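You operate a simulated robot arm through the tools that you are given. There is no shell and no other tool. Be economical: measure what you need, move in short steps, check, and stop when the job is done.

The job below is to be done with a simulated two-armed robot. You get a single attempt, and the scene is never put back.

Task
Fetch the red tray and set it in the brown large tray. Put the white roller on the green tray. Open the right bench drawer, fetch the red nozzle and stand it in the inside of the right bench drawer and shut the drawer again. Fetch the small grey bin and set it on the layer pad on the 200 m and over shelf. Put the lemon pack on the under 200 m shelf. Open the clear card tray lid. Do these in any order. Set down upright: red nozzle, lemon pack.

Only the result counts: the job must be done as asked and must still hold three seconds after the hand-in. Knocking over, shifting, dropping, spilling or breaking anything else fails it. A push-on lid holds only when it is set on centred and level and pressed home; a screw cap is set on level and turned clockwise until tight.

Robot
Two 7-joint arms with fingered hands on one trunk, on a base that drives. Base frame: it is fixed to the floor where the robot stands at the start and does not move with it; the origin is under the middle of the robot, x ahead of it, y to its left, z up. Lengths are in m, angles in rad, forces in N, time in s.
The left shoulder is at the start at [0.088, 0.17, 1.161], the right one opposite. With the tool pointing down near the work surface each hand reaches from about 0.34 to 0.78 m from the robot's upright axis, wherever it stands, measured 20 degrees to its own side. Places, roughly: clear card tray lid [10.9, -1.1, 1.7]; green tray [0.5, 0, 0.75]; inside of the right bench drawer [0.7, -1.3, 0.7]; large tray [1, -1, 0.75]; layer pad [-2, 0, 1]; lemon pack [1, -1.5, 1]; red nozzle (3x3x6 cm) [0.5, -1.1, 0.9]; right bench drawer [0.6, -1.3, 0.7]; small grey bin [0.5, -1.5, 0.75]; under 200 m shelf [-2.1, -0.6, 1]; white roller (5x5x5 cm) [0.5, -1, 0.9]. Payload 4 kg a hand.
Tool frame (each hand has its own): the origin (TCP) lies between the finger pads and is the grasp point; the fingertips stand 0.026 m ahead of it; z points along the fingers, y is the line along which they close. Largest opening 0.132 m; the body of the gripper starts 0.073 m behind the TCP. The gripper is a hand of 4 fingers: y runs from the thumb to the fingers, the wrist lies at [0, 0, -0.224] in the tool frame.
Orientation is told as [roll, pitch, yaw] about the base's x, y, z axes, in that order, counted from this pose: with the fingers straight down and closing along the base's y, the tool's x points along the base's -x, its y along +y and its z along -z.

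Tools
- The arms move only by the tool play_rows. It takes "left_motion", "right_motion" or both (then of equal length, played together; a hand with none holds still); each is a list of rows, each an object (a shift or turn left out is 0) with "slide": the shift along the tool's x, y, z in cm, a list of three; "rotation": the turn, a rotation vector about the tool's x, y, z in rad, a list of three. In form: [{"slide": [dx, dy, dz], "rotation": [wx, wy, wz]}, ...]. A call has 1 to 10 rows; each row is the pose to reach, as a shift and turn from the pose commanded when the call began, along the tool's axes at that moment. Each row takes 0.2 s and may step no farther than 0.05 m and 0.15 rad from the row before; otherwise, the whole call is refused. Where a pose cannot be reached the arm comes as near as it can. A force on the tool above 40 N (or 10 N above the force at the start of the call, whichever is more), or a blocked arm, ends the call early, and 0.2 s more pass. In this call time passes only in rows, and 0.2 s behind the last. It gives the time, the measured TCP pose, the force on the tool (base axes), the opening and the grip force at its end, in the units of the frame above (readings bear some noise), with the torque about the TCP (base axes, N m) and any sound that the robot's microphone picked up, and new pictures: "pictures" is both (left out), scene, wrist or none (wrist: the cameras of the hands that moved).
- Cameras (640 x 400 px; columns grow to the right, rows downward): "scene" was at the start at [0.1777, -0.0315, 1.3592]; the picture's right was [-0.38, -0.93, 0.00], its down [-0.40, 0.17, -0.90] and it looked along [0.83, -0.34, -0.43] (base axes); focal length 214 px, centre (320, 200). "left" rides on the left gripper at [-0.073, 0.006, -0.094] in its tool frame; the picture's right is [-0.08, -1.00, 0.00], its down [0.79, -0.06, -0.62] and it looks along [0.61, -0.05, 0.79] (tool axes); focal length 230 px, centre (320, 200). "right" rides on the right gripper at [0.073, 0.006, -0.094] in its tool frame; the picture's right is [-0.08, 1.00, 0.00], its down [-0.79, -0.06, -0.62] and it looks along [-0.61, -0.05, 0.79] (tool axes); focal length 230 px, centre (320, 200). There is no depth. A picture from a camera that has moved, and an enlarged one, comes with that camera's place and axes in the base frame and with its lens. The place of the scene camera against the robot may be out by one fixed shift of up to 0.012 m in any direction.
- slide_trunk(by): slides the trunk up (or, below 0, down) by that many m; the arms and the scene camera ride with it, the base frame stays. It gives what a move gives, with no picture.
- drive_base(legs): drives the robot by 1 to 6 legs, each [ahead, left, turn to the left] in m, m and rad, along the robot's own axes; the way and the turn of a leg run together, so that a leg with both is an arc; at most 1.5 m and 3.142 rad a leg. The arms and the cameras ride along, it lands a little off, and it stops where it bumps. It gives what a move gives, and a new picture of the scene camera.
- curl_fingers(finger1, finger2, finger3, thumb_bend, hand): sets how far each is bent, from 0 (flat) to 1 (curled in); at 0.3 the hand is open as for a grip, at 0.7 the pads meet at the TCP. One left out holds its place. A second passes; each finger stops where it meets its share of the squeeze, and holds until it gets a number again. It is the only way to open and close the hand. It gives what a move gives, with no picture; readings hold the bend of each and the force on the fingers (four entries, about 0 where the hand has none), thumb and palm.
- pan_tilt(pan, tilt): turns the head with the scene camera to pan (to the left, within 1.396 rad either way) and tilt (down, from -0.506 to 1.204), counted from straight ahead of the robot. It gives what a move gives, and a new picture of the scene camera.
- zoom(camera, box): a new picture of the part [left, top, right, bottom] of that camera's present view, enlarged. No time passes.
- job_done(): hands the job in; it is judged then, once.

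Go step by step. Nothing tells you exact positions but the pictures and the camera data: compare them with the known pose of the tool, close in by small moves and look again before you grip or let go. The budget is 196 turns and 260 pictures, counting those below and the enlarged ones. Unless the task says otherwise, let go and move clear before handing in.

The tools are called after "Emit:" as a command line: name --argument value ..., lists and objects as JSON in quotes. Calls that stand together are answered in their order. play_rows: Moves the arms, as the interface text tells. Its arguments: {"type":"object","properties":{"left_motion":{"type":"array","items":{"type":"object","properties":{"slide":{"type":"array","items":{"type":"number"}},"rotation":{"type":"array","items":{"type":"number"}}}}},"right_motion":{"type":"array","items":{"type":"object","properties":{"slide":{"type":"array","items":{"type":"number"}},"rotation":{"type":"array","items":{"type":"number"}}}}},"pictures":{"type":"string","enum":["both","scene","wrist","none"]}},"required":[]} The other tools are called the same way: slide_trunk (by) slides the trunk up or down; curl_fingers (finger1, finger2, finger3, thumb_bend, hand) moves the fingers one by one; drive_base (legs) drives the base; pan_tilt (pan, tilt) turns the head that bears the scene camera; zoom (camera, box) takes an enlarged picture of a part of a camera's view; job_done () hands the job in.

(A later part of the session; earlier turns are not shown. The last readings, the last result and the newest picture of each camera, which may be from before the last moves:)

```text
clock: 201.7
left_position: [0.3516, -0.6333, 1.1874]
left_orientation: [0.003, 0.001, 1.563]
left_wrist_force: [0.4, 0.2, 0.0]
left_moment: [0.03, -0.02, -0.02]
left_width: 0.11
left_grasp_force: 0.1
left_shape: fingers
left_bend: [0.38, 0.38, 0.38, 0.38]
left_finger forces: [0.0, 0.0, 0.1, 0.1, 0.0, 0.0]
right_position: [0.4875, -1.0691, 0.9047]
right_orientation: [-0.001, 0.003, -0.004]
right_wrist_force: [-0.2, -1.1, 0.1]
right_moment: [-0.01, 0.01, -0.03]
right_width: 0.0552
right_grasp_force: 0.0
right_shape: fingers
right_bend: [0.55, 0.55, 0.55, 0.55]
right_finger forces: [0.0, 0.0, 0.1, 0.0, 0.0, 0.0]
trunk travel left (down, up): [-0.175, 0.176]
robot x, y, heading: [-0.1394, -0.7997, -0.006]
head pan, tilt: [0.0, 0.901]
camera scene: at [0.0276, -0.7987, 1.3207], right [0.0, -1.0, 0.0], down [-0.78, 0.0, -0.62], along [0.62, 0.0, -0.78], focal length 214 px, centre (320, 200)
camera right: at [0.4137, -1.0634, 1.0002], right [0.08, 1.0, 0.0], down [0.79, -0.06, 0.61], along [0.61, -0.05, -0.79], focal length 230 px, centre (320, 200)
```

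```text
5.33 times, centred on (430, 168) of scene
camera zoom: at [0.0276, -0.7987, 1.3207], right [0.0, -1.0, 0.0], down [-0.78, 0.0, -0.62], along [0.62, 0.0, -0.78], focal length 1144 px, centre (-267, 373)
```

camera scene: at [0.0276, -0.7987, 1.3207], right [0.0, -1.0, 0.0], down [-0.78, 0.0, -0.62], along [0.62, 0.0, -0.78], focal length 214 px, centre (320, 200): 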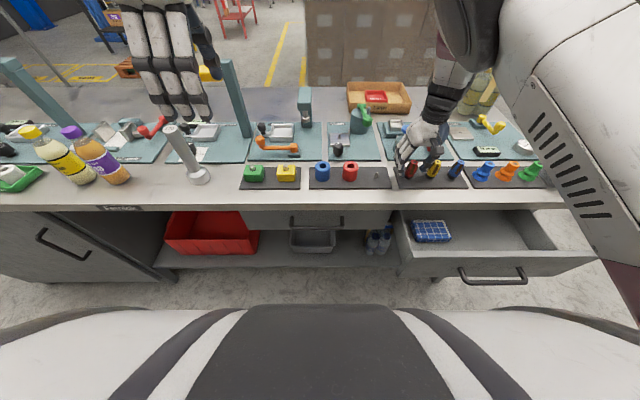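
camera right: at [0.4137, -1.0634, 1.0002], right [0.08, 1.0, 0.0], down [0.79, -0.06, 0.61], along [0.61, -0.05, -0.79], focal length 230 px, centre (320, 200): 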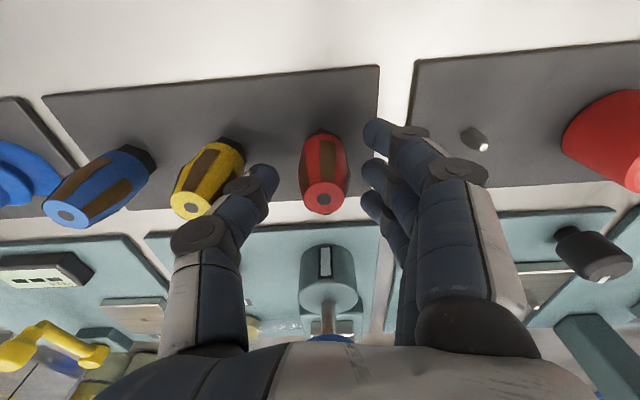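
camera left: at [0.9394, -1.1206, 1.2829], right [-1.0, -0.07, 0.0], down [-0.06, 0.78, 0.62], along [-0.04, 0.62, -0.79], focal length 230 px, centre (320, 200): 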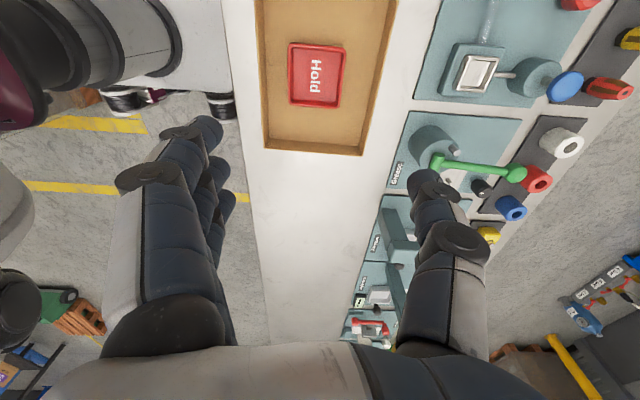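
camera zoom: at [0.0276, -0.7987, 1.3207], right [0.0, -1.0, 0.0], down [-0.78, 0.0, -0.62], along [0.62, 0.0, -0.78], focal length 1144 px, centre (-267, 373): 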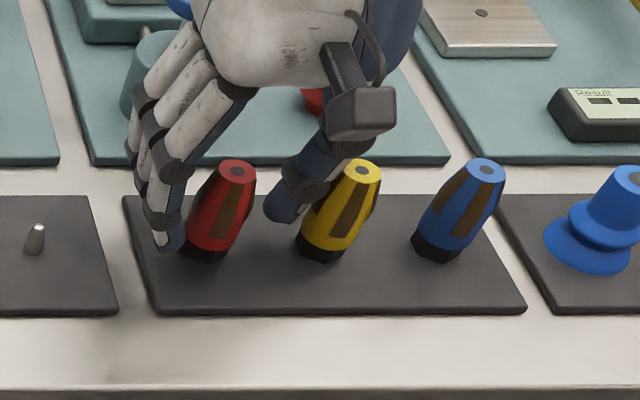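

The nozzle is centred between thumb and fingers. I lower 1.3 cm more and grip.

Emit:
play_rows --right_motion '[{"slide": [0, 0.1, 0.7]}, {"slide": [0, 0.1, 1.3]}]' --pictures "none"

Emit:
curl_fingers --hand "right" --finger1 0.72 --finger2 0.72 --finger3 0.72 --thumb_bend 0.72

Emit:
play_rows --right_motion '[{"slide": [0, 0, -2]}, {"slide": [0, 0, -5]}]' --pictures "both"

Emit:
zoom --camera "scene" --box '[370, 130, 490, 205]'

```text
clock: 202.3
left_position: [0.3514, -0.6325, 1.1865]
left_orientation: [0.0, 0.004, 1.562]
left_wrist_force: [0.5, 0.1, 0.1]
left_moment: [-0.02, -0.01, -0.02]
left_width: 0.1095
left_grasp_force: 0.1
left_shape: fingers
left_bend: [0.38, 0.38, 0.38, 0.38]
left_finger forces: [0.0, 0.0, 0.0, 0.0, 0.0, 0.0]
right_position: [0.4869, -1.0692, 0.8935]
right_orientation: [-0.003, 0.003, -0.005]
right_wrist_force: [-0.3, 0.3, 0.3]
right_moment: [0.01, 0.0, -0.03]
right_width: 0.0552
right_grasp_force: 0.1
right_shape: fingers
right_bend: [0.55, 0.55, 0.55, 0.55]
right_finger forces: [0.1, 0.1, 0.0, 0.0, 0.3, 0.1]
trunk travel left (down, up): [-0.175, 0.176]
robot x, y, heading: [-0.1381, -0.8046, -0.004]
head pan, tilt: [0.0, 0.901]
```

```text
clock: 203.3
left_position: [0.3502, -0.6329, 1.1867]
left_orientation: [-0.001, 0.002, 1.562]
left_wrist_force: [0.9, -0.2, -1.3]
left_moment: [-0.02, -0.01, 0.04]
left_width: 0.11
left_grasp_force: 0.0
left_shape: fingers
left_bend: [0.38, 0.38, 0.38, 0.38]
left_finger forces: [0.0, 0.0, 0.1, 0.0, 0.0, 0.0]
right_position: [0.4835, -1.0711, 0.8895]
right_orientation: [-0.008, 0.009, -0.006]
right_wrist_force: [4.3, 0.8, 11.0]
right_moment: [0.0, -0.07, -0.05]
right_width: 0.0227
right_grasp_force: 14.8
right_shape: fingers
right_bend: [0.7, 0.67, 0.72, 0.68]
right_finger forces: [4.5, 9.9, 0.0, 0.0, 14.0, 0.0]
trunk travel left (down, up): [-0.175, 0.176]
robot x, y, heading: [-0.1388, -0.8018, -0.005]
head pan, tilt: [0.0, 0.901]
```

```text
clock: 204.1
left_position: [0.351, -0.6332, 1.1882]
left_orientation: [0.002, 0.001, 1.564]
left_wrist_force: [-0.6, 0.6, 0.1]
left_moment: [0.03, 0.04, -0.02]
left_width: 0.1098
left_grasp_force: 0.0
left_shape: fingers
left_bend: [0.38, 0.38, 0.38, 0.38]
left_finger forces: [0.0, 0.0, 0.0, 0.0, 0.0, 0.0]
right_position: [0.4816, -1.0724, 0.9313]
right_orientation: [0.0, 0.024, -0.013]
right_wrist_force: [0.5, 0.5, -1.1]
right_moment: [0.04, 0.02, 0.01]
right_width: 0.0228
right_grasp_force: 12.4
right_shape: fingers
right_bend: [0.7, 0.67, 0.72, 0.67]
right_finger forces: [5.3, 7.6, 0.0, 0.0, 12.1, 0.0]
trunk travel left (down, up): [-0.175, 0.176]
robot x, y, heading: [-0.1391, -0.8015, -0.005]
head pan, tilt: [0.0, 0.901]
stopped in row 2 (right hand): the arm was blocked; the commanded pose is now the measured one
camera scene: at [0.0279, -0.7993, 1.3205], right [0.0, -1.0, 0.0], down [-0.78, 0.0, -0.62], along [0.62, 0.0, -0.78], focal length 214 px, centre (320, 200)
camera right: at [0.4115, -1.0659, 1.0272], right [0.09, 1.0, 0.0], down [0.8, -0.07, 0.6], along [0.59, -0.06, -0.8], focal length 230 px, centre (320, 200)
```

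scene: 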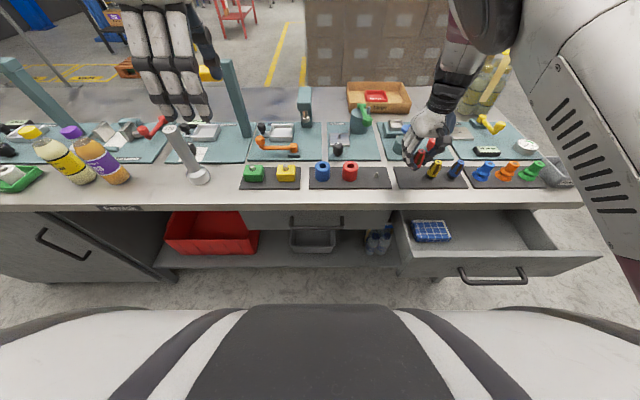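
right: 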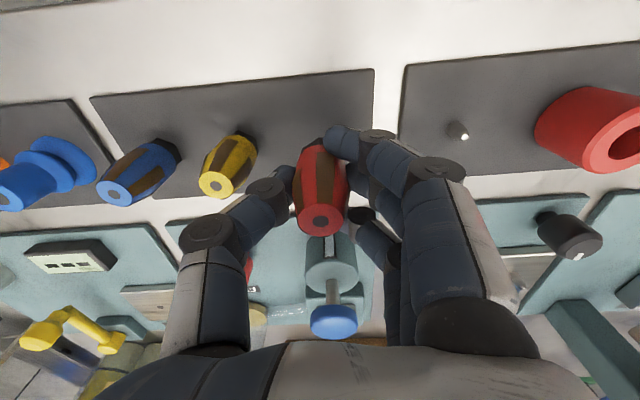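

```text
5.33 times, centred on (430, 168) of scene
camera zoom: at [0.0279, -0.7993, 1.3205], right [0.0, -1.0, 0.0], down [-0.78, 0.0, -0.62], along [0.62, 0.0, -0.78], focal length 1144 px, centre (-267, 373)
```

zoom: 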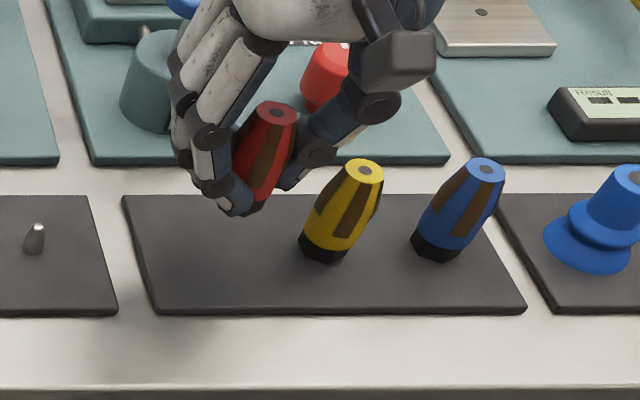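

The red nozzle is held upright. I back away from the bench, sidestep right, and come forward so it's over the free part of the open drawer (target ≈ (0.288, -1.32)).

Emit:
drive_base --legs '[[-0.27, 0, 0], [0, -0.25, 0], [0.075, 0, 0]]'

Emit:
zoom --camera "right" --box '[0, 0, 640, 400]'

```text
clock: 209.1
left_position: [0.1552, -0.8856, 1.1873]
left_orientation: [0.002, 0.001, 1.56]
left_wrist_force: [0.0, -0.2, 0.9]
left_moment: [0.01, 0.0, -0.04]
left_width: 0.1098
left_grasp_force: 0.0
left_shape: fingers
left_bend: [0.38, 0.38, 0.38, 0.38]
left_finger forces: [0.0, 0.0, 0.0, 0.0, 0.0, 0.0]
right_position: [0.2879, -1.323, 0.9319]
right_orientation: [0.0, 0.025, -0.012]
right_wrist_force: [-0.7, -0.6, -0.8]
right_moment: [-0.01, -0.02, -0.01]
right_width: 0.0228
right_grasp_force: 12.8
right_shape: fingers
right_bend: [0.7, 0.67, 0.72, 0.67]
right_finger forces: [5.2, 7.8, 0.0, 0.0, 12.1, 0.0]
trunk travel left (down, up): [-0.175, 0.176]
robot x, y, heading: [-0.3372, -1.056, -0.006]
head pan, tilt: [0.0, 0.901]
camera scene: at [-0.1675, -1.0509, 1.3207], right [-0.01, -1.0, 0.0], down [-0.78, 0.0, -0.62], along [0.62, 0.0, -0.78], focal length 214 px, centre (320, 200)
```

scene: 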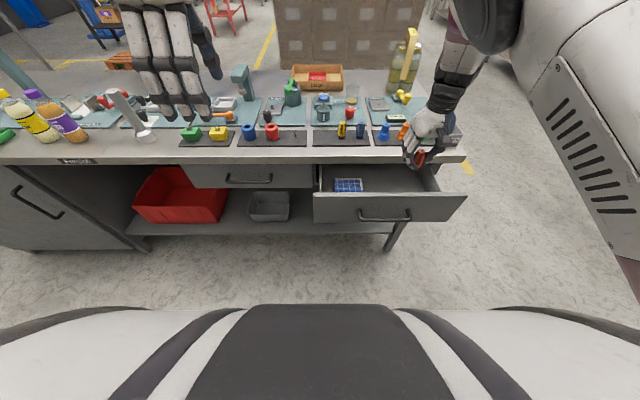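

```text
1.00 times, centred on (320, 200) of right (not enlarged: the box is as wide or as high as the picture)
camera zoom: at [0.2159, -1.3177, 1.0276], right [0.09, 1.0, 0.0], down [0.8, -0.07, 0.6], along [0.59, -0.06, -0.8], focal length 230 px, centre (320, 200)
```

zoom: 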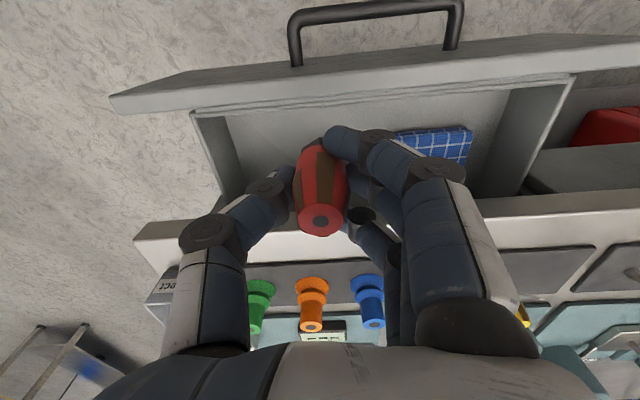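

The opening between drawer front and bench edge is only ~9 cm; I want a bit more. I'll bring the left hand over the drawer's front wall at its left end (y≈-1.12) to pinch it and pull further by driving back.

Emit:
play_rows --left_motion '[{"slide": [2.6, -1.1, 3.2]}, {"slide": [5.2, -2.2, 6.4]}, {"slide": [7.8, -3.3, 9.6]}, {"slide": [10.4, -4.4, 12.8]}, {"slide": [13, -5.5, 16]}, {"slide": [15.6, -6.6, 19.2]}, {"slide": [18.2, -7.7, 22.4]}, {"slide": [20.8, -8.8, 24.5]}, {"slide": [23.4, -9.5, 26]}]' --pictures "both"

```text
clock: 211.1
left_position: [0.2486, -1.121, 0.9283]
left_orientation: [-0.001, 0.002, 1.562]
left_wrist_force: [-0.4, -0.6, -0.1]
left_moment: [0.01, 0.0, 0.03]
left_width: 0.1099
left_grasp_force: 0.0
left_shape: fingers
left_bend: [0.38, 0.38, 0.38, 0.38]
left_finger forces: [0.0, 0.1, 0.1, 0.0, 0.1, 0.1]
right_position: [0.2858, -1.3246, 0.9297]
right_orientation: [0.0, 0.026, -0.014]
right_wrist_force: [-0.5, -0.3, -0.9]
right_moment: [-0.01, 0.0, 0.01]
right_width: 0.0228
right_grasp_force: 12.8
right_shape: fingers
right_bend: [0.7, 0.67, 0.72, 0.67]
right_finger forces: [5.3, 7.9, 0.0, 0.1, 12.0, 0.0]
trunk travel left (down, up): [-0.175, 0.176]
robot x, y, heading: [-0.3395, -1.0518, -0.005]
head pan, tilt: [0.0, 0.901]
camera scene: at [-0.168, -1.0515, 1.3207], right [-0.01, -1.0, 0.0], down [-0.78, 0.0, -0.62], along [0.62, 0.0, -0.78], focal length 214 px, centre (320, 200)
camera left: at [0.2436, -1.0483, 1.0229], right [1.0, 0.07, 0.0], down [0.05, -0.78, 0.62], along [0.04, -0.62, -0.79], focal length 230 px, centre (320, 200)
```

scene: 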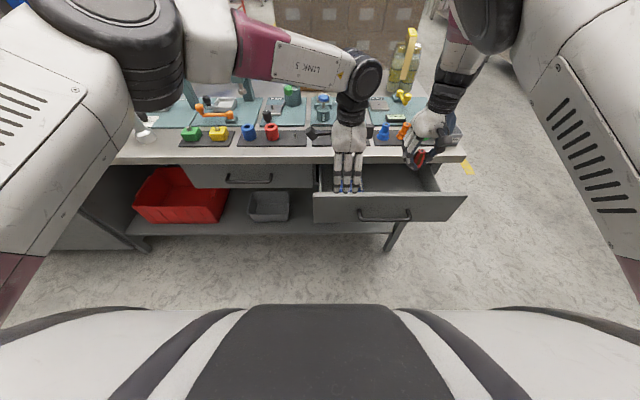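
left: 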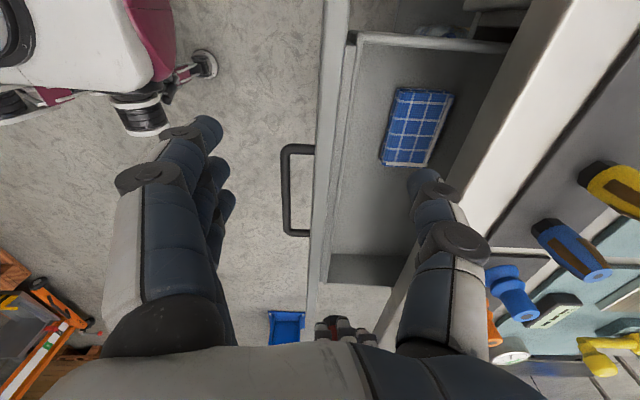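

Perfect view: the drawer's front wall is at x≈0.264. I narrow the left hand and straddle the wall.

Emit:
curl_fingers --hand "left" --finger1 0.5 --finger2 0.5 --finger3 0.5 --thumb_bend 0.5

Emit:
play_rows --left_motion '[{"slide": [0, -1.5, 3]}, {"slide": [0, -1.5, 6]}, {"slide": [0, -1.5, 9]}, {"slide": [0, -1.5, 11]}, {"slide": [0, -1.5, 13]}]' --pictures "both"

```text
clock: 212.1
left_position: [0.2477, -1.1206, 0.9292]
left_orientation: [-0.001, 0.002, 1.56]
left_wrist_force: [-0.3, -0.3, 0.3]
left_moment: [-0.03, -0.01, -0.02]
left_width: 0.0713
left_grasp_force: 0.0
left_shape: fingers
left_bend: [0.5, 0.5, 0.5, 0.5]
left_finger forces: [0.0, 0.0, 0.0, 0.0, 0.1, 0.0]
right_position: [0.2865, -1.324, 0.9312]
right_orientation: [0.001, 0.025, -0.015]
right_wrist_force: [-0.9, -0.5, -0.6]
right_moment: [0.0, 0.04, -0.02]
right_width: 0.0229
right_grasp_force: 12.9
right_shape: fingers
right_bend: [0.7, 0.67, 0.72, 0.67]
right_finger forces: [5.3, 7.8, 0.1, 0.0, 12.0, 0.0]
trunk travel left (down, up): [-0.175, 0.176]
robot x, y, heading: [-0.3389, -1.0487, -0.007]
head pan, tilt: [0.0, 0.901]
```

```text
clock: 213.3
left_position: [0.2629, -1.1216, 0.798]
left_orientation: [0.001, 0.001, 1.561]
left_wrist_force: [0.4, -0.1, -0.4]
left_moment: [0.0, 0.0, 0.01]
left_width: 0.0717
left_grasp_force: 0.1
left_shape: fingers
left_bend: [0.5, 0.5, 0.5, 0.5]
left_finger forces: [0.0, 0.0, 0.0, 0.0, 0.0, 0.0]
right_position: [0.2867, -1.3248, 0.9315]
right_orientation: [-0.001, 0.024, -0.016]
right_wrist_force: [-0.1, 0.8, -0.1]
right_moment: [0.03, 0.0, 0.04]
right_width: 0.0229
right_grasp_force: 12.4
right_shape: fingers
right_bend: [0.7, 0.67, 0.72, 0.67]
right_finger forces: [5.4, 7.9, 0.0, 0.1, 12.1, 0.1]
trunk travel left (down, up): [-0.175, 0.176]
robot x, y, heading: [-0.3379, -1.0547, -0.005]
head pan, tilt: [0.0, 0.901]
camera scene: at [-0.168, -1.0509, 1.3207], right [-0.01, -1.0, 0.0], down [-0.78, 0.0, -0.62], along [0.62, 0.0, -0.78], focal length 214 px, centre (320, 200)
camera left: at [0.2581, -1.0489, 0.8922], right [1.0, 0.07, 0.0], down [0.05, -0.78, 0.62], along [0.04, -0.62, -0.79], focal length 230 px, centre (320, 200)
```

scene: 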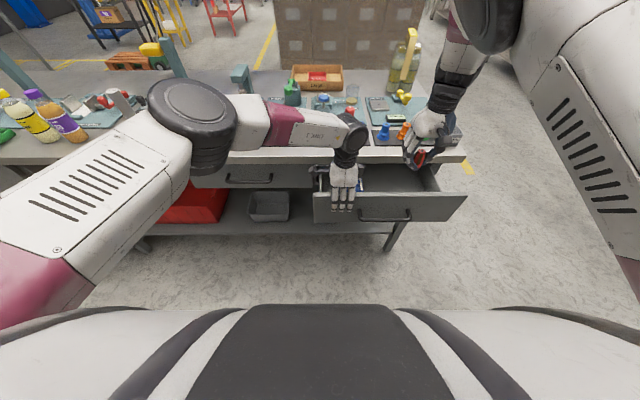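
left: 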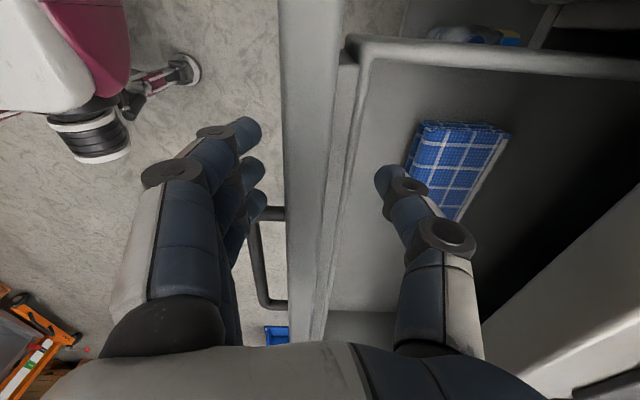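

The wall is between fingers and thumb. I close on it.

Emit:
curl_fingers --hand "left" --finger1 0.68 --finger2 0.68 --finger3 0.68 --thumb_bend 0.68

Emit:
drive_base --legs '[[-0.09, 0, 0]]'

Emit:
zoom --camera "left" --box '[160, 0, 640, 300]'

```text
clock: 214.3
left_position: [0.2639, -1.1221, 0.7986]
left_orientation: [0.002, 0.003, 1.559]
left_wrist_force: [1.4, -0.9, -1.8]
left_moment: [-0.01, -0.05, 0.01]
left_width: 0.0255
left_grasp_force: 4.6
left_shape: fingers
left_bend: [0.66, 0.66, 0.66, 0.66]
left_finger forces: [1.4, 1.6, 1.4, 0.0, 5.0, 0.1]
right_position: [0.2869, -1.3238, 0.932]
right_orientation: [0.001, 0.025, -0.013]
right_wrist_force: [0.1, 0.1, -0.6]
right_moment: [-0.02, -0.02, -0.01]
right_width: 0.0225
right_grasp_force: 13.0
right_shape: fingers
right_bend: [0.7, 0.67, 0.72, 0.67]
right_finger forces: [5.4, 7.9, 0.0, 0.0, 12.1, 0.0]
trunk travel left (down, up): [-0.175, 0.176]
robot x, y, heading: [-0.3328, -1.0509, -0.004]
head pan, tilt: [0.0, 0.901]
```

```text
clock: 215.4
left_position: [0.1747, -1.1211, 0.7994]
left_orientation: [0.0, 0.001, 1.56]
left_wrist_force: [-0.3, -0.6, -2.5]
left_moment: [-0.03, -0.04, -0.01]
left_width: 0.0254
left_grasp_force: 4.6
left_shape: fingers
left_bend: [0.66, 0.66, 0.66, 0.66]
left_finger forces: [1.7, 1.6, 1.4, 0.1, 4.9, 0.0]
right_position: [0.1958, -1.325, 0.9306]
right_orientation: [0.0, 0.023, -0.015]
right_wrist_force: [-0.6, -0.3, -1.1]
right_moment: [0.03, 0.0, -0.02]
right_width: 0.0228
right_grasp_force: 12.8
right_shape: fingers
right_bend: [0.7, 0.67, 0.72, 0.67]
right_finger forces: [5.5, 7.8, 0.1, 0.0, 12.1, 0.0]
trunk travel left (down, up): [-0.175, 0.176]
robot x, y, heading: [-0.4243, -1.0556, -0.003]
head pan, tilt: [0.0, 0.901]
camera scene: at [-0.2581, -1.0507, 1.3209], right [-0.01, -1.0, 0.0], down [-0.78, 0.0, -0.62], along [0.62, 0.0, -0.78], focal length 214 px, centre (320, 200)
```

scene: 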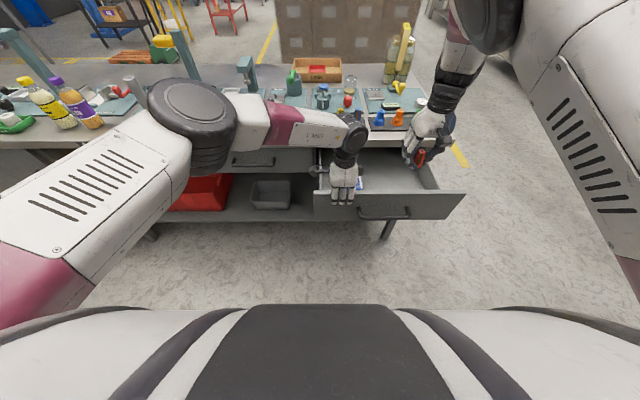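

```text
1.33 times, centred on (400, 150) of left
camera zoom: at [0.1684, -1.0487, 0.8931], right [1.0, 0.07, 0.0], down [0.05, -0.78, 0.62], along [0.04, -0.62, -0.79], focal length 307 px, centre (213, 267)
```

zoom: 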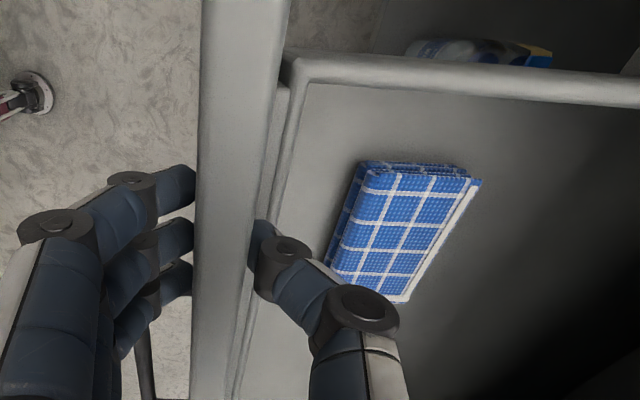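

The drawer is now open ~27 cm. I move the right hand to x≈0.255 and lower the nozzle into the drawer stepwise.

Emit:
play_rows --right_motion '[{"slide": [-2, 0, 0], "rotation": [0, -0.023, -0.015]}, {"slide": [-4, 0, 0], "rotation": [0, -0.023, -0.015]}, {"slide": [-6, 0, 1], "rotation": [0, -0.023, -0.015]}, {"slide": [-6, 0, 4], "rotation": [0, -0.023, -0.015]}, {"slide": [-6, 0, 7], "rotation": [0, -0.023, -0.015]}, {"slide": [-6, 0, 10], "rotation": [0, -0.023, -0.015]}]' --pictures "both"

```text
clock: 216.8
left_position: [0.1732, -1.1216, 0.7975]
left_orientation: [0.0, 0.0, 1.56]
left_wrist_force: [0.3, -2.9, 0.3]
left_moment: [0.02, -0.05, 0.0]
left_width: 0.0251
left_grasp_force: 5.5
left_shape: fingers
left_bend: [0.66, 0.66, 0.66, 0.66]
left_finger forces: [1.8, 1.7, 1.6, 0.0, 5.3, 0.0]
right_position: [0.256, -1.3319, 0.8319]
right_orientation: [0.002, -0.003, -0.009]
right_wrist_force: [1.1, 0.2, -0.6]
right_moment: [-0.01, 0.03, -0.01]
right_width: 0.0227
right_grasp_force: 12.4
right_shape: fingers
right_bend: [0.7, 0.67, 0.72, 0.67]
right_finger forces: [5.2, 7.7, 0.0, 0.0, 11.6, 0.1]
trunk travel left (down, up): [-0.175, 0.176]
robot x, y, heading: [-0.425, -1.0518, -0.002]
head pan, tilt: [0.0, 0.901]
camera scene: at [-0.2574, -1.0505, 1.3207], right [-0.01, -1.0, 0.0], down [-0.78, 0.0, -0.62], along [0.62, 0.0, -0.78], focal length 214 px, centre (320, 200)
camera right: at [0.1826, -1.3256, 0.9267], right [0.09, 1.0, 0.0], down [0.78, -0.07, 0.62], along [0.62, -0.05, -0.79], focal length 230 px, centre (320, 200)
```

scene: 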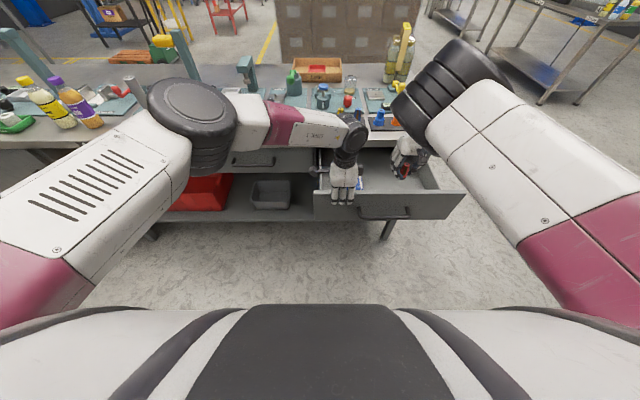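
right: 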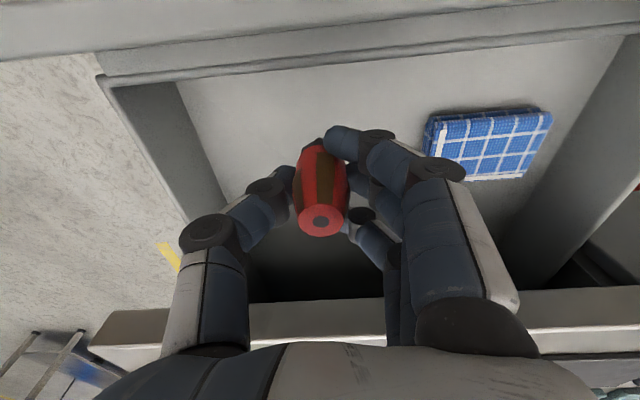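

Well placed and clear of the walls. I lower further in small steps until the floor is felt.

Emit:
play_rows --right_motion '[{"slide": [0, 0, 2]}, {"slide": [0, 0, 4]}, {"slide": [0, 0, 5.5]}]' --pictures "wrist"

Emit:
play_rows --right_motion '[{"slide": [0, 0, 0.4]}, {"slide": [0, 0, 0.8]}, {"slide": [0, 0, 1.2]}]' --pictures "none"

```text
clock: 217.6
left_position: [0.173, -1.1206, 0.7991]
left_orientation: [0.001, 0.002, 1.56]
left_wrist_force: [-0.1, -1.0, 0.3]
left_moment: [0.01, 0.0, -0.02]
left_width: 0.0254
left_grasp_force: 4.9
left_shape: fingers
left_bend: [0.66, 0.66, 0.66, 0.66]
left_finger forces: [1.8, 1.7, 1.5, 0.0, 5.0, 0.0]
right_position: [0.2534, -1.3264, 0.7741]
right_orientation: [-0.004, 0.001, 0.0]
right_wrist_force: [0.0, 0.1, -0.2]
right_moment: [-0.02, -0.04, 0.0]
right_width: 0.0227
right_grasp_force: 11.9
right_shape: fingers
right_bend: [0.7, 0.67, 0.72, 0.67]
right_finger forces: [5.2, 7.7, 0.2, 0.0, 11.5, 0.0]
trunk travel left (down, up): [-0.175, 0.176]
robot x, y, heading: [-0.4261, -1.0517, -0.007]
head pan, tilt: [0.0, 0.901]
camera right: at [0.1809, -1.3203, 0.8696], right [0.08, 1.0, 0.0], down [0.79, -0.06, 0.62], along [0.61, -0.05, -0.79], focal length 230 px, centre (320, 200)
```

right: 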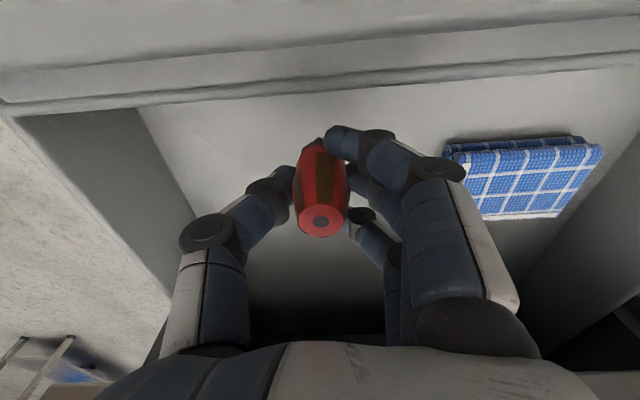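

```text
clock: 218.4
left_position: [0.174, -1.1216, 0.7984]
left_orientation: [0.001, 0.003, 1.559]
left_wrist_force: [0.0, -1.6, 0.0]
left_moment: [-0.04, 0.04, -0.03]
left_width: 0.0256
left_grasp_force: 5.9
left_shape: fingers
left_bend: [0.66, 0.66, 0.66, 0.66]
left_finger forces: [1.8, 1.7, 1.5, 0.1, 5.0, 0.0]
right_position: [0.2542, -1.3252, 0.7631]
right_orientation: [-0.001, 0.0, 0.004]
right_wrist_force: [0.9, 0.6, -0.9]
right_moment: [0.01, -0.03, -0.03]
right_width: 0.0229
right_grasp_force: 12.0
right_shape: fingers
right_bend: [0.7, 0.67, 0.72, 0.67]
right_finger forces: [5.2, 7.7, 0.0, 0.1, 11.6, 0.1]
trunk travel left (down, up): [-0.175, 0.176]
robot x, y, heading: [-0.4264, -1.0538, -0.006]
head pan, tilt: [0.0, 0.901]
```

No contact yet; I continue.

Emit:
play_rows --right_motion '[{"slide": [0, 0, 0.4]}, {"slide": [0, 0, 0.8]}]' --pictures "none"

Emit:
play_rows --right_motion '[{"slide": [0, 0, 0.3]}, {"slide": [0, 0, 0.5]}]' --pictures "wrist"

```text
clock: 219.0
left_position: [0.1731, -1.1215, 0.7992]
left_orientation: [0.0, 0.0, 1.558]
left_wrist_force: [0.0, -0.2, 0.3]
left_moment: [-0.01, -0.03, 0.0]
left_width: 0.0256
left_grasp_force: 5.5
left_shape: fingers
left_bend: [0.66, 0.66, 0.66, 0.66]
left_finger forces: [1.8, 1.7, 1.5, 0.1, 5.0, 0.1]
right_position: [0.2536, -1.3259, 0.755]
right_orientation: [0.0, -0.001, 0.0]
right_wrist_force: [0.0, -0.1, -1.2]
right_moment: [0.0, -0.02, -0.02]
right_width: 0.0228
right_grasp_force: 12.4
right_shape: fingers
right_bend: [0.7, 0.67, 0.72, 0.67]
right_finger forces: [5.3, 7.7, 0.0, 0.1, 11.6, 0.1]
trunk travel left (down, up): [-0.175, 0.176]
robot x, y, heading: [-0.4271, -1.0539, -0.003]
head pan, tilt: [0.0, 0.901]
```

```text
clock: 219.6
left_position: [0.1742, -1.1218, 0.7983]
left_orientation: [0.0, 0.001, 1.559]
left_wrist_force: [0.3, -0.4, -0.3]
left_moment: [0.0, -0.02, -0.01]
left_width: 0.0254
left_grasp_force: 4.8
left_shape: fingers
left_bend: [0.66, 0.66, 0.66, 0.66]
left_finger forces: [1.7, 1.7, 1.6, 0.0, 5.1, 0.0]
right_position: [0.2542, -1.3256, 0.75]
right_orientation: [-0.001, 0.003, 0.0]
right_wrist_force: [-0.3, -0.2, -0.8]
right_moment: [0.0, 0.01, -0.03]
right_width: 0.0231
right_grasp_force: 12.9
right_shape: fingers
right_bend: [0.7, 0.67, 0.72, 0.67]
right_finger forces: [5.2, 7.8, 0.1, 0.1, 11.6, 0.0]
trunk travel left (down, up): [-0.175, 0.176]
robot x, y, heading: [-0.4253, -1.0524, -0.006]
head pan, tilt: [0.0, 0.901]
camera right: at [0.1809, -1.3199, 0.8445], right [0.08, 1.0, 0.0], down [0.79, -0.06, 0.62], along [0.61, -0.05, -0.79], focal length 230 px, centre (320, 200)
```

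right: 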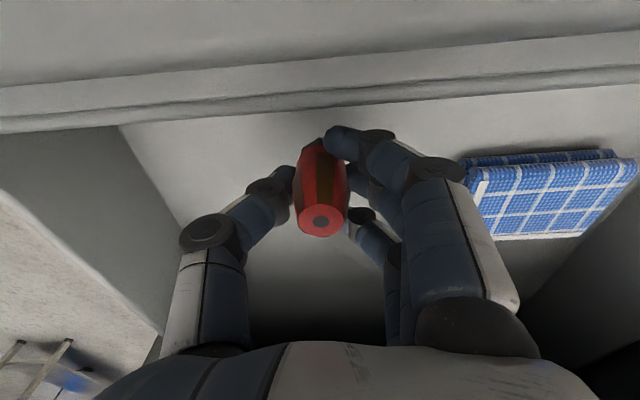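

Still hanging free; continue down.

Emit:
play_rows --right_motion '[{"slide": [0, 0, 0.4]}, {"slide": [0, 0, 0.8]}]' --pictures "none"

Emit:
play_rows --right_motion '[{"slide": [0, 0, 0.3]}, {"slide": [0, 0, 0.6]}]' --pictures "scene"

Emit:
zoom --camera "scene" --box '[310, 120, 490, 240]'

```text
clock: 220.2
left_position: [0.1734, -1.1227, 0.7987]
left_orientation: [0.0, 0.001, 1.561]
left_wrist_force: [0.0, -0.6, 0.1]
left_moment: [-0.01, -0.03, 0.04]
left_width: 0.0255
left_grasp_force: 4.7
left_shape: fingers
left_bend: [0.66, 0.66, 0.66, 0.66]
left_finger forces: [1.9, 1.7, 1.5, 0.0, 4.9, 0.0]
right_position: [0.2548, -1.3251, 0.7426]
right_orientation: [0.001, -0.001, 0.0]
right_wrist_force: [-0.3, -0.5, -1.2]
right_moment: [0.03, -0.02, -0.01]
right_width: 0.0225
right_grasp_force: 12.2
right_shape: fingers
right_bend: [0.7, 0.67, 0.72, 0.67]
right_finger forces: [5.2, 7.7, 0.0, 0.0, 11.5, 0.0]
trunk travel left (down, up): [-0.175, 0.176]
robot x, y, heading: [-0.4226, -1.0507, -0.002]
head pan, tilt: [0.0, 0.901]
```

```text
clock: 220.8
left_position: [0.1737, -1.1229, 0.7982]
left_orientation: [0.0, 0.002, 1.562]
left_wrist_force: [-0.2, -0.7, 0.1]
left_moment: [-0.04, -0.01, 0.03]
left_width: 0.0254
left_grasp_force: 4.5
left_shape: fingers
left_bend: [0.66, 0.66, 0.66, 0.66]
left_finger forces: [1.8, 1.7, 1.6, 0.0, 5.0, 0.0]
right_position: [0.2539, -1.3247, 0.736]
right_orientation: [0.001, 0.0, 0.0]
right_wrist_force: [0.0, -0.8, -1.3]
right_moment: [-0.01, -0.03, 0.0]
right_width: 0.0225
right_grasp_force: 12.3
right_shape: fingers
right_bend: [0.7, 0.67, 0.72, 0.67]
right_finger forces: [5.3, 7.7, 0.0, 0.0, 11.6, 0.0]
trunk travel left (down, up): [-0.175, 0.176]
robot x, y, heading: [-0.4243, -1.0508, -0.011]
head pan, tilt: [0.0, 0.901]
camera scene: at [-0.2575, -1.0506, 1.3208], right [-0.01, -1.0, 0.0], down [-0.78, 0.0, -0.62], along [0.62, 0.0, -0.78], focal length 214 px, centre (320, 200)
```

scene: 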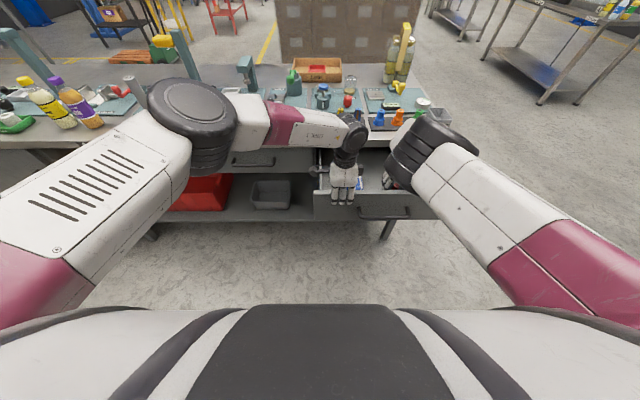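

```text
3.33 times, centred on (400, 180) of scene
camera zoom: at [-0.2575, -1.0506, 1.3208], right [-0.01, -1.0, 0.0], down [-0.78, 0.0, -0.62], along [0.62, 0.0, -0.78], focal length 715 px, centre (53, 267)
```

zoom: 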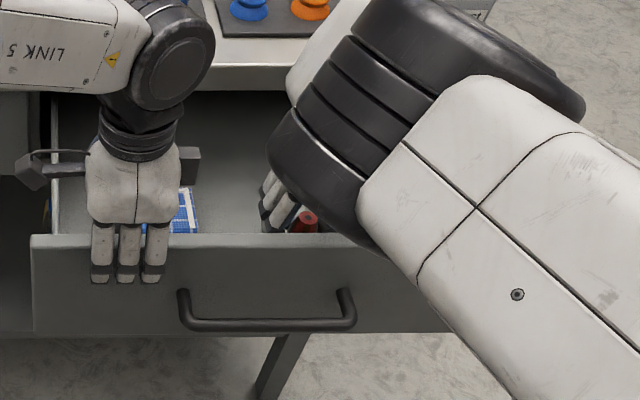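

The floor is still lower; I continue carefully.

Emit:
play_rows --right_motion '[{"slide": [0, 0, 0.3]}, {"slide": [0, 0, 0.6]}]' --pictures "none"

Emit:
play_rows --right_motion '[{"slide": [0, 0, 0.3]}, {"slide": [0, 0, 0.6]}]' --pictures "none"

Emit:
play_rows --right_motion '[{"slide": [0, 0, 0.3]}, {"slide": [0, 0, 0.6]}]' --pictures "wrist"

```text
clock: 221.4
left_position: [0.1743, -1.1213, 0.7988]
left_orientation: [-0.001, 0.002, 1.561]
left_wrist_force: [0.8, -0.9, -0.4]
left_moment: [0.0, 0.01, 0.02]
left_width: 0.0255
left_grasp_force: 4.8
left_shape: fingers
left_bend: [0.66, 0.66, 0.66, 0.66]
left_finger forces: [1.7, 1.7, 1.7, 0.1, 5.1, 0.1]
right_position: [0.2543, -1.3249, 0.731]
right_orientation: [0.0, -0.001, 0.001]
right_wrist_force: [0.0, 0.3, 0.0]
right_moment: [-0.04, 0.0, -0.01]
right_width: 0.0225
right_grasp_force: 12.2
right_shape: fingers
right_bend: [0.7, 0.67, 0.72, 0.67]
right_finger forces: [5.2, 7.7, 0.1, 0.0, 11.7, 0.0]
trunk travel left (down, up): [-0.175, 0.176]
robot x, y, heading: [-0.4236, -1.0458, -0.006]
head pan, tilt: [0.0, 0.901]
```

```text
clock: 222.0
left_position: [0.1728, -1.1217, 0.7988]
left_orientation: [-0.001, 0.002, 1.56]
left_wrist_force: [-1.1, -0.3, 0.0]
left_moment: [-0.02, -0.05, -0.01]
left_width: 0.0255
left_grasp_force: 5.0
left_shape: fingers
left_bend: [0.66, 0.66, 0.66, 0.66]
left_finger forces: [1.8, 1.7, 1.6, 0.0, 5.0, 0.1]
right_position: [0.2537, -1.325, 0.7246]
right_orientation: [0.001, 0.0, 0.001]
right_wrist_force: [-1.1, -1.6, -1.6]
right_moment: [0.0, -0.03, 0.06]
right_width: 0.0227
right_grasp_force: 12.1
right_shape: fingers
right_bend: [0.7, 0.67, 0.72, 0.67]
right_finger forces: [5.2, 7.7, 0.1, 0.0, 11.6, 0.1]
trunk travel left (down, up): [-0.175, 0.176]
robot x, y, heading: [-0.4244, -1.0496, -0.004]
head pan, tilt: [0.0, 0.901]
```

```text
clock: 222.6
left_position: [0.1734, -1.1222, 0.7992]
left_orientation: [0.002, 0.0, 1.56]
left_wrist_force: [0.8, -1.3, 0.6]
left_moment: [0.0, -0.01, -0.02]
left_width: 0.0255
left_grasp_force: 4.7
left_shape: fingers
left_bend: [0.66, 0.66, 0.66, 0.66]
left_finger forces: [1.7, 1.6, 1.6, 0.1, 5.1, 0.0]
right_position: [0.2543, -1.3263, 0.7182]
right_orientation: [0.001, 0.002, -0.002]
right_wrist_force: [-0.6, 0.2, -0.5]
right_moment: [0.0, 0.0, -0.01]
right_width: 0.0229
right_grasp_force: 12.3
right_shape: fingers
right_bend: [0.7, 0.67, 0.72, 0.67]
right_finger forces: [5.2, 7.7, 0.0, 0.0, 11.6, 0.0]
trunk travel left (down, up): [-0.175, 0.176]
robot x, y, heading: [-0.426, -1.0555, -0.005]
head pan, tilt: [0.0, 0.901]
camera right: at [0.1812, -1.3198, 0.8127], right [0.08, 1.0, 0.0], down [0.79, -0.06, 0.62], along [0.61, -0.05, -0.79], focal length 230 px, centre (320, 200)
```

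right: 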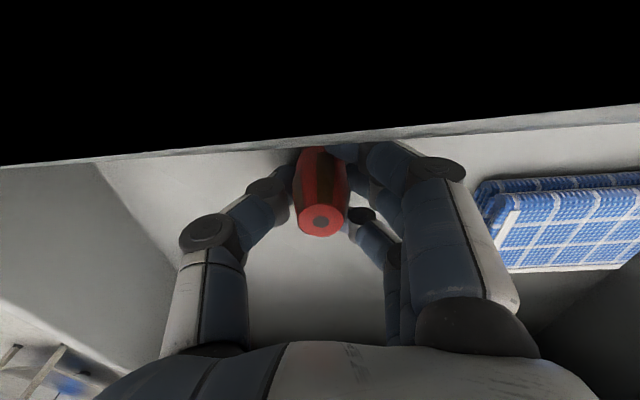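

The wrist camera is close to the drawer's front wall, so I shift 3 cm deeper (+x) before going on down.

Emit:
play_rows --right_motion '[{"slide": [0, 0, -0.5]}, {"slide": [-1.5, 0, -0.5]}, {"slide": [-3, 0, -0.5]}, {"slide": [-3, 0, 0]}, {"slide": [-3, 0, 0.4]}]' --pictures "wrist"

Emit:
play_rows --right_motion '[{"slide": [0, 0, 0.3]}, {"slide": [0, 0, 0.6]}]' --pictures "none"

Emit:
play_rows --right_motion '[{"slide": [0, 0, 0.3]}, {"slide": [0, 0, 0.6]}]' --pictures "none"

```text
clock: 223.8
left_position: [0.1734, -1.1217, 0.8007]
left_orientation: [0.0, 0.002, 1.56]
left_wrist_force: [1.5, -1.6, -3.3]
left_moment: [-0.05, -0.02, 0.03]
left_width: 0.0257
left_grasp_force: 4.3
left_shape: fingers
left_bend: [0.66, 0.66, 0.66, 0.66]
left_finger forces: [1.3, 1.2, 1.1, 0.0, 5.1, 0.1]
right_position: [0.2843, -1.3239, 0.7166]
right_orientation: [-0.001, -0.002, 0.0]
right_wrist_force: [-1.1, 0.2, 10.2]
right_moment: [0.02, 0.03, -0.02]
right_width: 0.0229
right_grasp_force: 14.6
right_shape: fingers
right_bend: [0.71, 0.67, 0.72, 0.68]
right_finger forces: [6.5, 8.7, 0.1, 0.0, 13.4, 0.1]
trunk travel left (down, up): [-0.175, 0.176]
robot x, y, heading: [-0.4246, -1.0534, -0.009]
head pan, tilt: [0.0, 0.901]
camera right: at [0.2111, -1.3193, 0.8109], right [0.08, 1.0, 0.0], down [0.78, -0.06, 0.62], along [0.62, -0.05, -0.79], focal length 230 px, centre (320, 200)
```

right: 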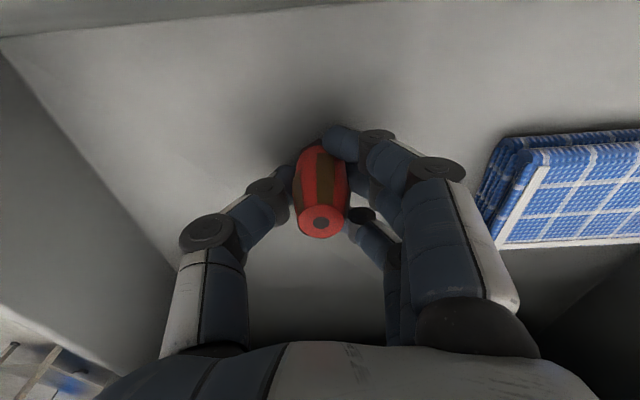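

```text
clock: 224.4
left_position: [0.1731, -1.1217, 0.8001]
left_orientation: [-0.002, 0.001, 1.56]
left_wrist_force: [-2.1, -1.4, -4.4]
left_moment: [0.01, 0.03, 0.02]
left_width: 0.0253
left_grasp_force: 4.2
left_shape: fingers
left_bend: [0.66, 0.66, 0.66, 0.66]
left_finger forces: [1.9, 1.8, 1.7, 0.0, 3.5, 0.0]
right_position: [0.2818, -1.3254, 0.7118]
right_orientation: [-0.001, -0.005, 0.001]
right_wrist_force: [1.8, -0.2, 25.3]
right_moment: [-0.13, 0.04, 0.02]
right_width: 0.0216
right_grasp_force: 22.3
right_shape: fingers
right_bend: [0.71, 0.69, 0.72, 0.69]
right_finger forces: [7.1, 14.1, 0.0, 0.1, 22.6, 0.0]
trunk travel left (down, up): [-0.175, 0.176]
robot x, y, heading: [-0.4265, -1.0532, -0.009]
head pan, tilt: [0.0, 0.901]
```

```text
clock: 224.9
left_position: [0.1731, -1.1215, 0.799]
left_orientation: [0.0, 0.001, 1.558]
left_wrist_force: [1.6, -0.1, 3.0]
left_moment: [-0.01, -0.01, -0.01]
left_width: 0.0252
left_grasp_force: 5.7
left_shape: fingers
left_bend: [0.66, 0.66, 0.66, 0.66]
left_finger forces: [1.6, 1.5, 1.4, 0.0, 6.2, 0.0]
right_position: [0.284, -1.3253, 0.7134]
right_orientation: [-0.002, -0.008, 0.004]
right_wrist_force: [-0.1, 0.9, 22.6]
right_moment: [-0.04, 0.14, -0.03]
right_width: 0.0219
right_grasp_force: 21.1
right_shape: fingers
right_bend: [0.71, 0.69, 0.72, 0.69]
right_finger forces: [8.1, 13.8, 0.0, 0.0, 20.0, 0.0]
right hand out of reach, approached as far as the arm can: row 1, 2
trunk travel left (down, up): [-0.175, 0.176]
robot x, y, heading: [-0.428, -1.0519, -0.004]
head pan, tilt: [0.0, 0.901]
stopped in row 2 (right hand): the force on the tool passed its limit at 43 N (the readings are from after the stop); the commanded pose is now the measured one
```

Firmly on the floor. I relieve the pressure, open a little, and check it stands.

Emit:
play_rows --right_motion '[{"slide": [0, 0, -0.2]}]' --pictures "none"

Emit:
curl_fingers --hand "right" --finger1 0.55 --finger2 0.55 --finger3 0.55 --thumb_bend 0.55

Emit:
play_rows --right_motion '[{"slide": [0, 0, -1]}, {"slide": [0, 0, -3]}, {"slide": [0, 0, -6]}, {"slide": [0, 0, -10]}, {"slide": [0, 0, -14]}, {"slide": [0, 0, -18]}, {"slide": [0, 0, -22]}]' --pictures "both"

```text
clock: 225.3
left_position: [0.1722, -1.1215, 0.7998]
left_orientation: [-0.001, 0.001, 1.56]
left_wrist_force: [-2.9, -0.2, 4.7]
left_moment: [0.0, 0.03, -0.02]
left_width: 0.025
left_grasp_force: 6.4
left_shape: fingers
left_bend: [0.66, 0.66, 0.66, 0.66]
left_finger forces: [2.5, 2.4, 2.4, 0.1, 5.4, 0.0]
right_position: [0.2808, -1.3239, 0.7122]
right_orientation: [-0.001, -0.007, 0.001]
right_wrist_force: [2.6, 1.7, 16.9]
right_moment: [0.04, 0.01, 0.02]
right_width: 0.0218
right_grasp_force: 18.8
right_shape: fingers
right_bend: [0.71, 0.69, 0.72, 0.69]
right_finger forces: [7.9, 12.8, 0.0, 0.0, 16.2, 0.1]
trunk travel left (down, up): [-0.175, 0.176]
robot x, y, heading: [-0.4252, -1.0507, 0.001]
head pan, tilt: [0.0, 0.901]
```

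```text
clock: 226.3
left_position: [0.1711, -1.1212, 0.8002]
left_orientation: [0.0, 0.004, 1.56]
left_wrist_force: [1.6, -0.3, -2.7]
left_moment: [-0.07, 0.01, -0.01]
left_width: 0.0256
left_grasp_force: 5.2
left_shape: fingers
left_bend: [0.66, 0.66, 0.66, 0.66]
left_finger forces: [1.4, 1.4, 1.3, 0.0, 5.6, 0.0]
right_position: [0.2814, -1.3258, 0.7143]
right_orientation: [-0.004, -0.01, 0.001]
right_wrist_force: [-0.4, -3.0, 36.9]
right_moment: [-0.22, 0.19, 0.01]
right_width: 0.0382
right_grasp_force: 18.1
right_shape: fingers
right_bend: [0.61, 0.6, 0.59, 0.59]
right_finger forces: [6.4, 5.5, 4.7, 0.1, 20.4, 0.0]
trunk travel left (down, up): [-0.175, 0.176]
robot x, y, heading: [-0.4258, -1.0554, -0.007]
head pan, tilt: [0.0, 0.901]
```

```text
clock: 227.9
left_position: [0.1729, -1.122, 0.7983]
left_orientation: [0.001, 0.003, 1.56]
left_wrist_force: [0.5, 1.6, 4.5]
left_moment: [0.04, 0.0, 0.02]
left_width: 0.0251
left_grasp_force: 5.5
left_shape: fingers
left_bend: [0.66, 0.66, 0.66, 0.67]
left_finger forces: [2.0, 2.0, 1.9, 0.0, 5.6, 0.1]
right_position: [0.2792, -1.3426, 0.9254]
right_orientation: [-0.003, 0.004, -0.027]
right_wrist_force: [0.7, -0.9, -0.7]
right_moment: [0.03, 0.03, -0.04]
right_width: 0.054
right_grasp_force: 0.1
right_shape: fingers
right_bend: [0.55, 0.55, 0.55, 0.55]
right_finger forces: [0.0, 0.1, 0.1, 0.0, 0.1, 0.0]
trunk travel left (down, up): [-0.175, 0.176]
robot x, y, heading: [-0.4277, -1.0522, -0.0]
head pan, tilt: [0.0, 0.901]
camera scene: at [-0.258, -1.0502, 1.3208], right [-0.01, -1.0, 0.0], down [-0.78, 0.0, -0.62], along [0.62, 0.0, -0.78], focal length 214 px, centre (320, 200)
camera right: at [0.2056, -1.3349, 1.0193], right [0.1, 0.99, 0.0], down [0.79, -0.08, 0.61], along [0.61, -0.06, -0.79], focal length 230 px, centre (320, 200)
```

scene: 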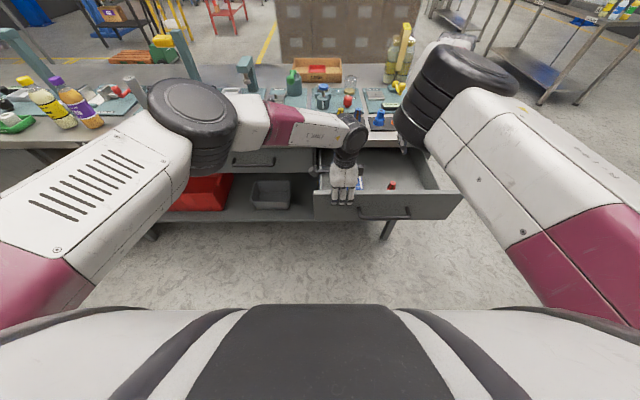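
right: 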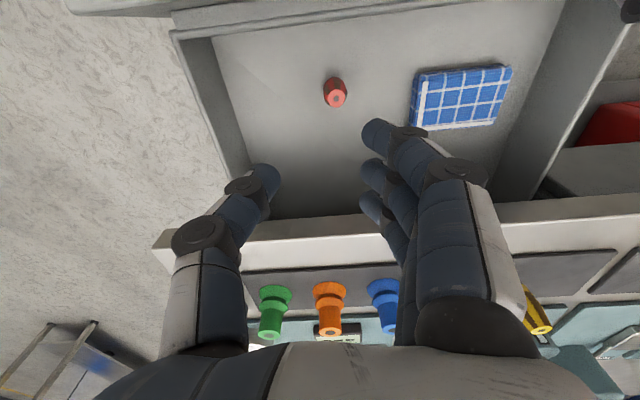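

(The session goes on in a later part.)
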